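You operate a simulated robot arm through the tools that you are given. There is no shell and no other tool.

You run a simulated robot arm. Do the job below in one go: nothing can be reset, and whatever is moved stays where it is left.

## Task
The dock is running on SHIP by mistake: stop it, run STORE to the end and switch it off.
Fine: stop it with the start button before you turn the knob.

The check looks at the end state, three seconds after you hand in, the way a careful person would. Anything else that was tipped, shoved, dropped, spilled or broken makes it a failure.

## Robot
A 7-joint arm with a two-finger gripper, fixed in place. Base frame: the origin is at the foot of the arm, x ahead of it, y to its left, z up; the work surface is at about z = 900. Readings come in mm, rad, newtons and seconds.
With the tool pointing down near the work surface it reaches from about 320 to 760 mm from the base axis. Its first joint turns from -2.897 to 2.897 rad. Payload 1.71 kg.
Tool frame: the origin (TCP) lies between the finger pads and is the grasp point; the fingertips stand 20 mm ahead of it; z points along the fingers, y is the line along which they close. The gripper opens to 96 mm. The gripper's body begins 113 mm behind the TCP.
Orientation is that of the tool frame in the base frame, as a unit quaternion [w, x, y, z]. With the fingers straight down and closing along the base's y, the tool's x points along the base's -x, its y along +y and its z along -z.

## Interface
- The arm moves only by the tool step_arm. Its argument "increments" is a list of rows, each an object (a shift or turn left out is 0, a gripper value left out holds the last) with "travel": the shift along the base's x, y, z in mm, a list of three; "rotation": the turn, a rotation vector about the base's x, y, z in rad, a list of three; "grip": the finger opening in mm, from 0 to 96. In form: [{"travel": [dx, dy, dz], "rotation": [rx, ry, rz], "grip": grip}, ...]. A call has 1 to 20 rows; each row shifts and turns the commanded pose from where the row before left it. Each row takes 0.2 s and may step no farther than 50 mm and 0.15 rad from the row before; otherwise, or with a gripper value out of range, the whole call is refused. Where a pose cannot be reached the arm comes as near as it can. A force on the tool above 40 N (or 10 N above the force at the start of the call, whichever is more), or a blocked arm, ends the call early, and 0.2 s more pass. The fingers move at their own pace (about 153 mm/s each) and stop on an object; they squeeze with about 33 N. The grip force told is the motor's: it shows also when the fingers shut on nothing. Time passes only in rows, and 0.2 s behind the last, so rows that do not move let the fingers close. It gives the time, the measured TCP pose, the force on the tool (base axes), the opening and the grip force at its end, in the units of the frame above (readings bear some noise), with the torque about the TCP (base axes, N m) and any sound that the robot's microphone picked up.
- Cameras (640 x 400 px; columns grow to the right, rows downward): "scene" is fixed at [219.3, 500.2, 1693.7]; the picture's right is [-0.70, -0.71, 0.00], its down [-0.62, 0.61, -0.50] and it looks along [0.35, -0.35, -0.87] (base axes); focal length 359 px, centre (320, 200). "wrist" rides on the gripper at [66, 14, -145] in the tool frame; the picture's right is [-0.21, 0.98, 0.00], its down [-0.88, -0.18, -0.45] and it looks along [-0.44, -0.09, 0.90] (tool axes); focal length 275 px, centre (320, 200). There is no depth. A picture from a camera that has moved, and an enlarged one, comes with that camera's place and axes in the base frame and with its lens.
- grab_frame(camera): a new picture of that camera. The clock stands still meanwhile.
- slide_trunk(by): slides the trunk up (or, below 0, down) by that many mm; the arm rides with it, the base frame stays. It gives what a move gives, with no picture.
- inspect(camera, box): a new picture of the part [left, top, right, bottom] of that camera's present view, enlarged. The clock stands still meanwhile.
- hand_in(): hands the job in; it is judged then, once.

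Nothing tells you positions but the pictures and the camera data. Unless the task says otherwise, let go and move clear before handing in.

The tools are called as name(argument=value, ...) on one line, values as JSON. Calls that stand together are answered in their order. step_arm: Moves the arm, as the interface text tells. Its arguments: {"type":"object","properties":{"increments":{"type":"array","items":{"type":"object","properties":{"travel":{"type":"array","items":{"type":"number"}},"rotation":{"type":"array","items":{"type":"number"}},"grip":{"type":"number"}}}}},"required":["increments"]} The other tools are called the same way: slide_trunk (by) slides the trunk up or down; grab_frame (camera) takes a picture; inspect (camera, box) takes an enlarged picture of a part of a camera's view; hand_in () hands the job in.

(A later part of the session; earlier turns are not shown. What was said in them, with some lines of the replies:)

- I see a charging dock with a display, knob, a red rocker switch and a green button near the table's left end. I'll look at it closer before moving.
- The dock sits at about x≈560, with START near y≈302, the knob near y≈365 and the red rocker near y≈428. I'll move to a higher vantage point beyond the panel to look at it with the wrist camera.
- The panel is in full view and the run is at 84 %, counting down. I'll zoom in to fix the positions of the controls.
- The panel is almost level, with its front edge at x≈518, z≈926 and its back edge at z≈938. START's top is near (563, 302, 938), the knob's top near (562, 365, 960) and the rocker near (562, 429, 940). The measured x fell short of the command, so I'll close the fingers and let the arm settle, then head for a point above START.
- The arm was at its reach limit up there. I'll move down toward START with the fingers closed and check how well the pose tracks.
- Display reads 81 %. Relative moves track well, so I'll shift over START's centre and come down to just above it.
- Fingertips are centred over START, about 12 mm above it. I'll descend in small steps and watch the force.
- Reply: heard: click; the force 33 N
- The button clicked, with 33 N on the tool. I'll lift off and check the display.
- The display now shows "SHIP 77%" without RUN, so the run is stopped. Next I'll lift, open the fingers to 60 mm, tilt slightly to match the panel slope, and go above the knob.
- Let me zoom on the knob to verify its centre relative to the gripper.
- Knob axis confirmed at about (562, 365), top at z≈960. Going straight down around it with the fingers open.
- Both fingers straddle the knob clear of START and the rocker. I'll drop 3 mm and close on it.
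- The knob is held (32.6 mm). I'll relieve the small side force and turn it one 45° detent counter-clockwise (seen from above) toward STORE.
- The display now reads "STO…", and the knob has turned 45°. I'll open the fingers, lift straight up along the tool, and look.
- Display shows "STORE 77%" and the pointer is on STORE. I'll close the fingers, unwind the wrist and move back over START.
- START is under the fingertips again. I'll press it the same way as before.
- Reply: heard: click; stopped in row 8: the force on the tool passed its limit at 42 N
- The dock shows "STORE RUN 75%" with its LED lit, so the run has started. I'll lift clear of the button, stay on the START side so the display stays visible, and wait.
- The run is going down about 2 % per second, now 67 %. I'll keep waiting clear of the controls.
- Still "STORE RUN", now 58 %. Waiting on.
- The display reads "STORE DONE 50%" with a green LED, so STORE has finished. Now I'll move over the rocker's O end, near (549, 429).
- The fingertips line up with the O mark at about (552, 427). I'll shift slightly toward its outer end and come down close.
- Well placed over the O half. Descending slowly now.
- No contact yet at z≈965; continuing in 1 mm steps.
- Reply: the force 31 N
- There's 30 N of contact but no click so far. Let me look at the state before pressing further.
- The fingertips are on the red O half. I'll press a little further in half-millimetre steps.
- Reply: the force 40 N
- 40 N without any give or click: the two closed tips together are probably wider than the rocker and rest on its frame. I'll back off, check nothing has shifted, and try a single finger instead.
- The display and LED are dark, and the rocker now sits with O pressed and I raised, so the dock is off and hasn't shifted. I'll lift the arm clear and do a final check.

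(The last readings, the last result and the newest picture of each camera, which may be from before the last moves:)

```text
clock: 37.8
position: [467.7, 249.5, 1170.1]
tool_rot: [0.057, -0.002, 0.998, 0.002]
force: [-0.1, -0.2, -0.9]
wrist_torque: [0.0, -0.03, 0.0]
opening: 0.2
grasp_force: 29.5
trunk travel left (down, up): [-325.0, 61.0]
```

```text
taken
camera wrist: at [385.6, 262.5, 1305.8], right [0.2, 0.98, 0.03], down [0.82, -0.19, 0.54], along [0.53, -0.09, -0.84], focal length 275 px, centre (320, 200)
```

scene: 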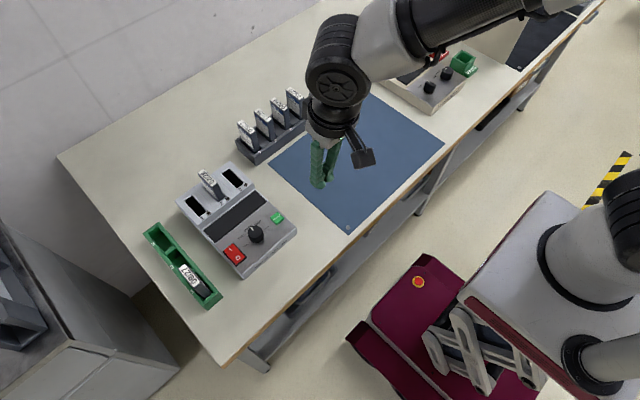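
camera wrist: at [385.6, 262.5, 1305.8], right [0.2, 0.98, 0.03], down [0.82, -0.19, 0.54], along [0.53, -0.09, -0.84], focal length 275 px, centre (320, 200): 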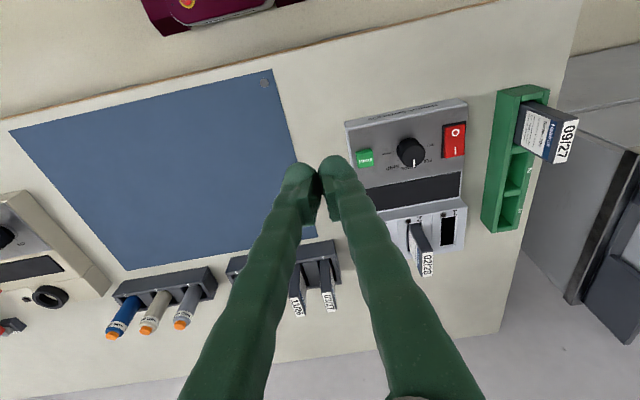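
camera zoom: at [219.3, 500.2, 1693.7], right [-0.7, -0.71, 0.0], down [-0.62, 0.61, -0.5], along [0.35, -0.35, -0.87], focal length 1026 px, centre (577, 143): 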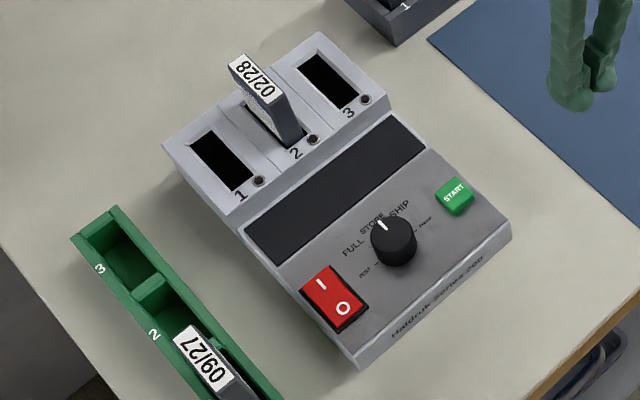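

The dock is off and in its original place, the knob is on STORE, the battery is still in bay 2 and nothing else has moved. The arm is clear, so I'm handing in.

hand_in()

```text
The job is handed in.
```

The dock is off. The mistaken SHIP run was stopped and STORE ran to the end. I've handed the job in, but no verdict came back.

- **Stopping SHIP:** I pressed START at 77 %. The display dropped RUN and the LED went out before I touched the knob.
- **STORE:** I turned the knob one step to STORE and pressed START. It ran down to "STORE DONE 50%" with a green LED.
- **Switching off:** I pressed the rocker's O end to about 40 N and heard no click. Afterwards the display and LED were dark and the rocker sat with O pressed.

The second START press passed the force limit and the fingers slipped about 12 mm off the button, but it registered once and the dock did not shift. In the last pictures the battery is still in bay 2, nothing else has moved, and the arm is clear.
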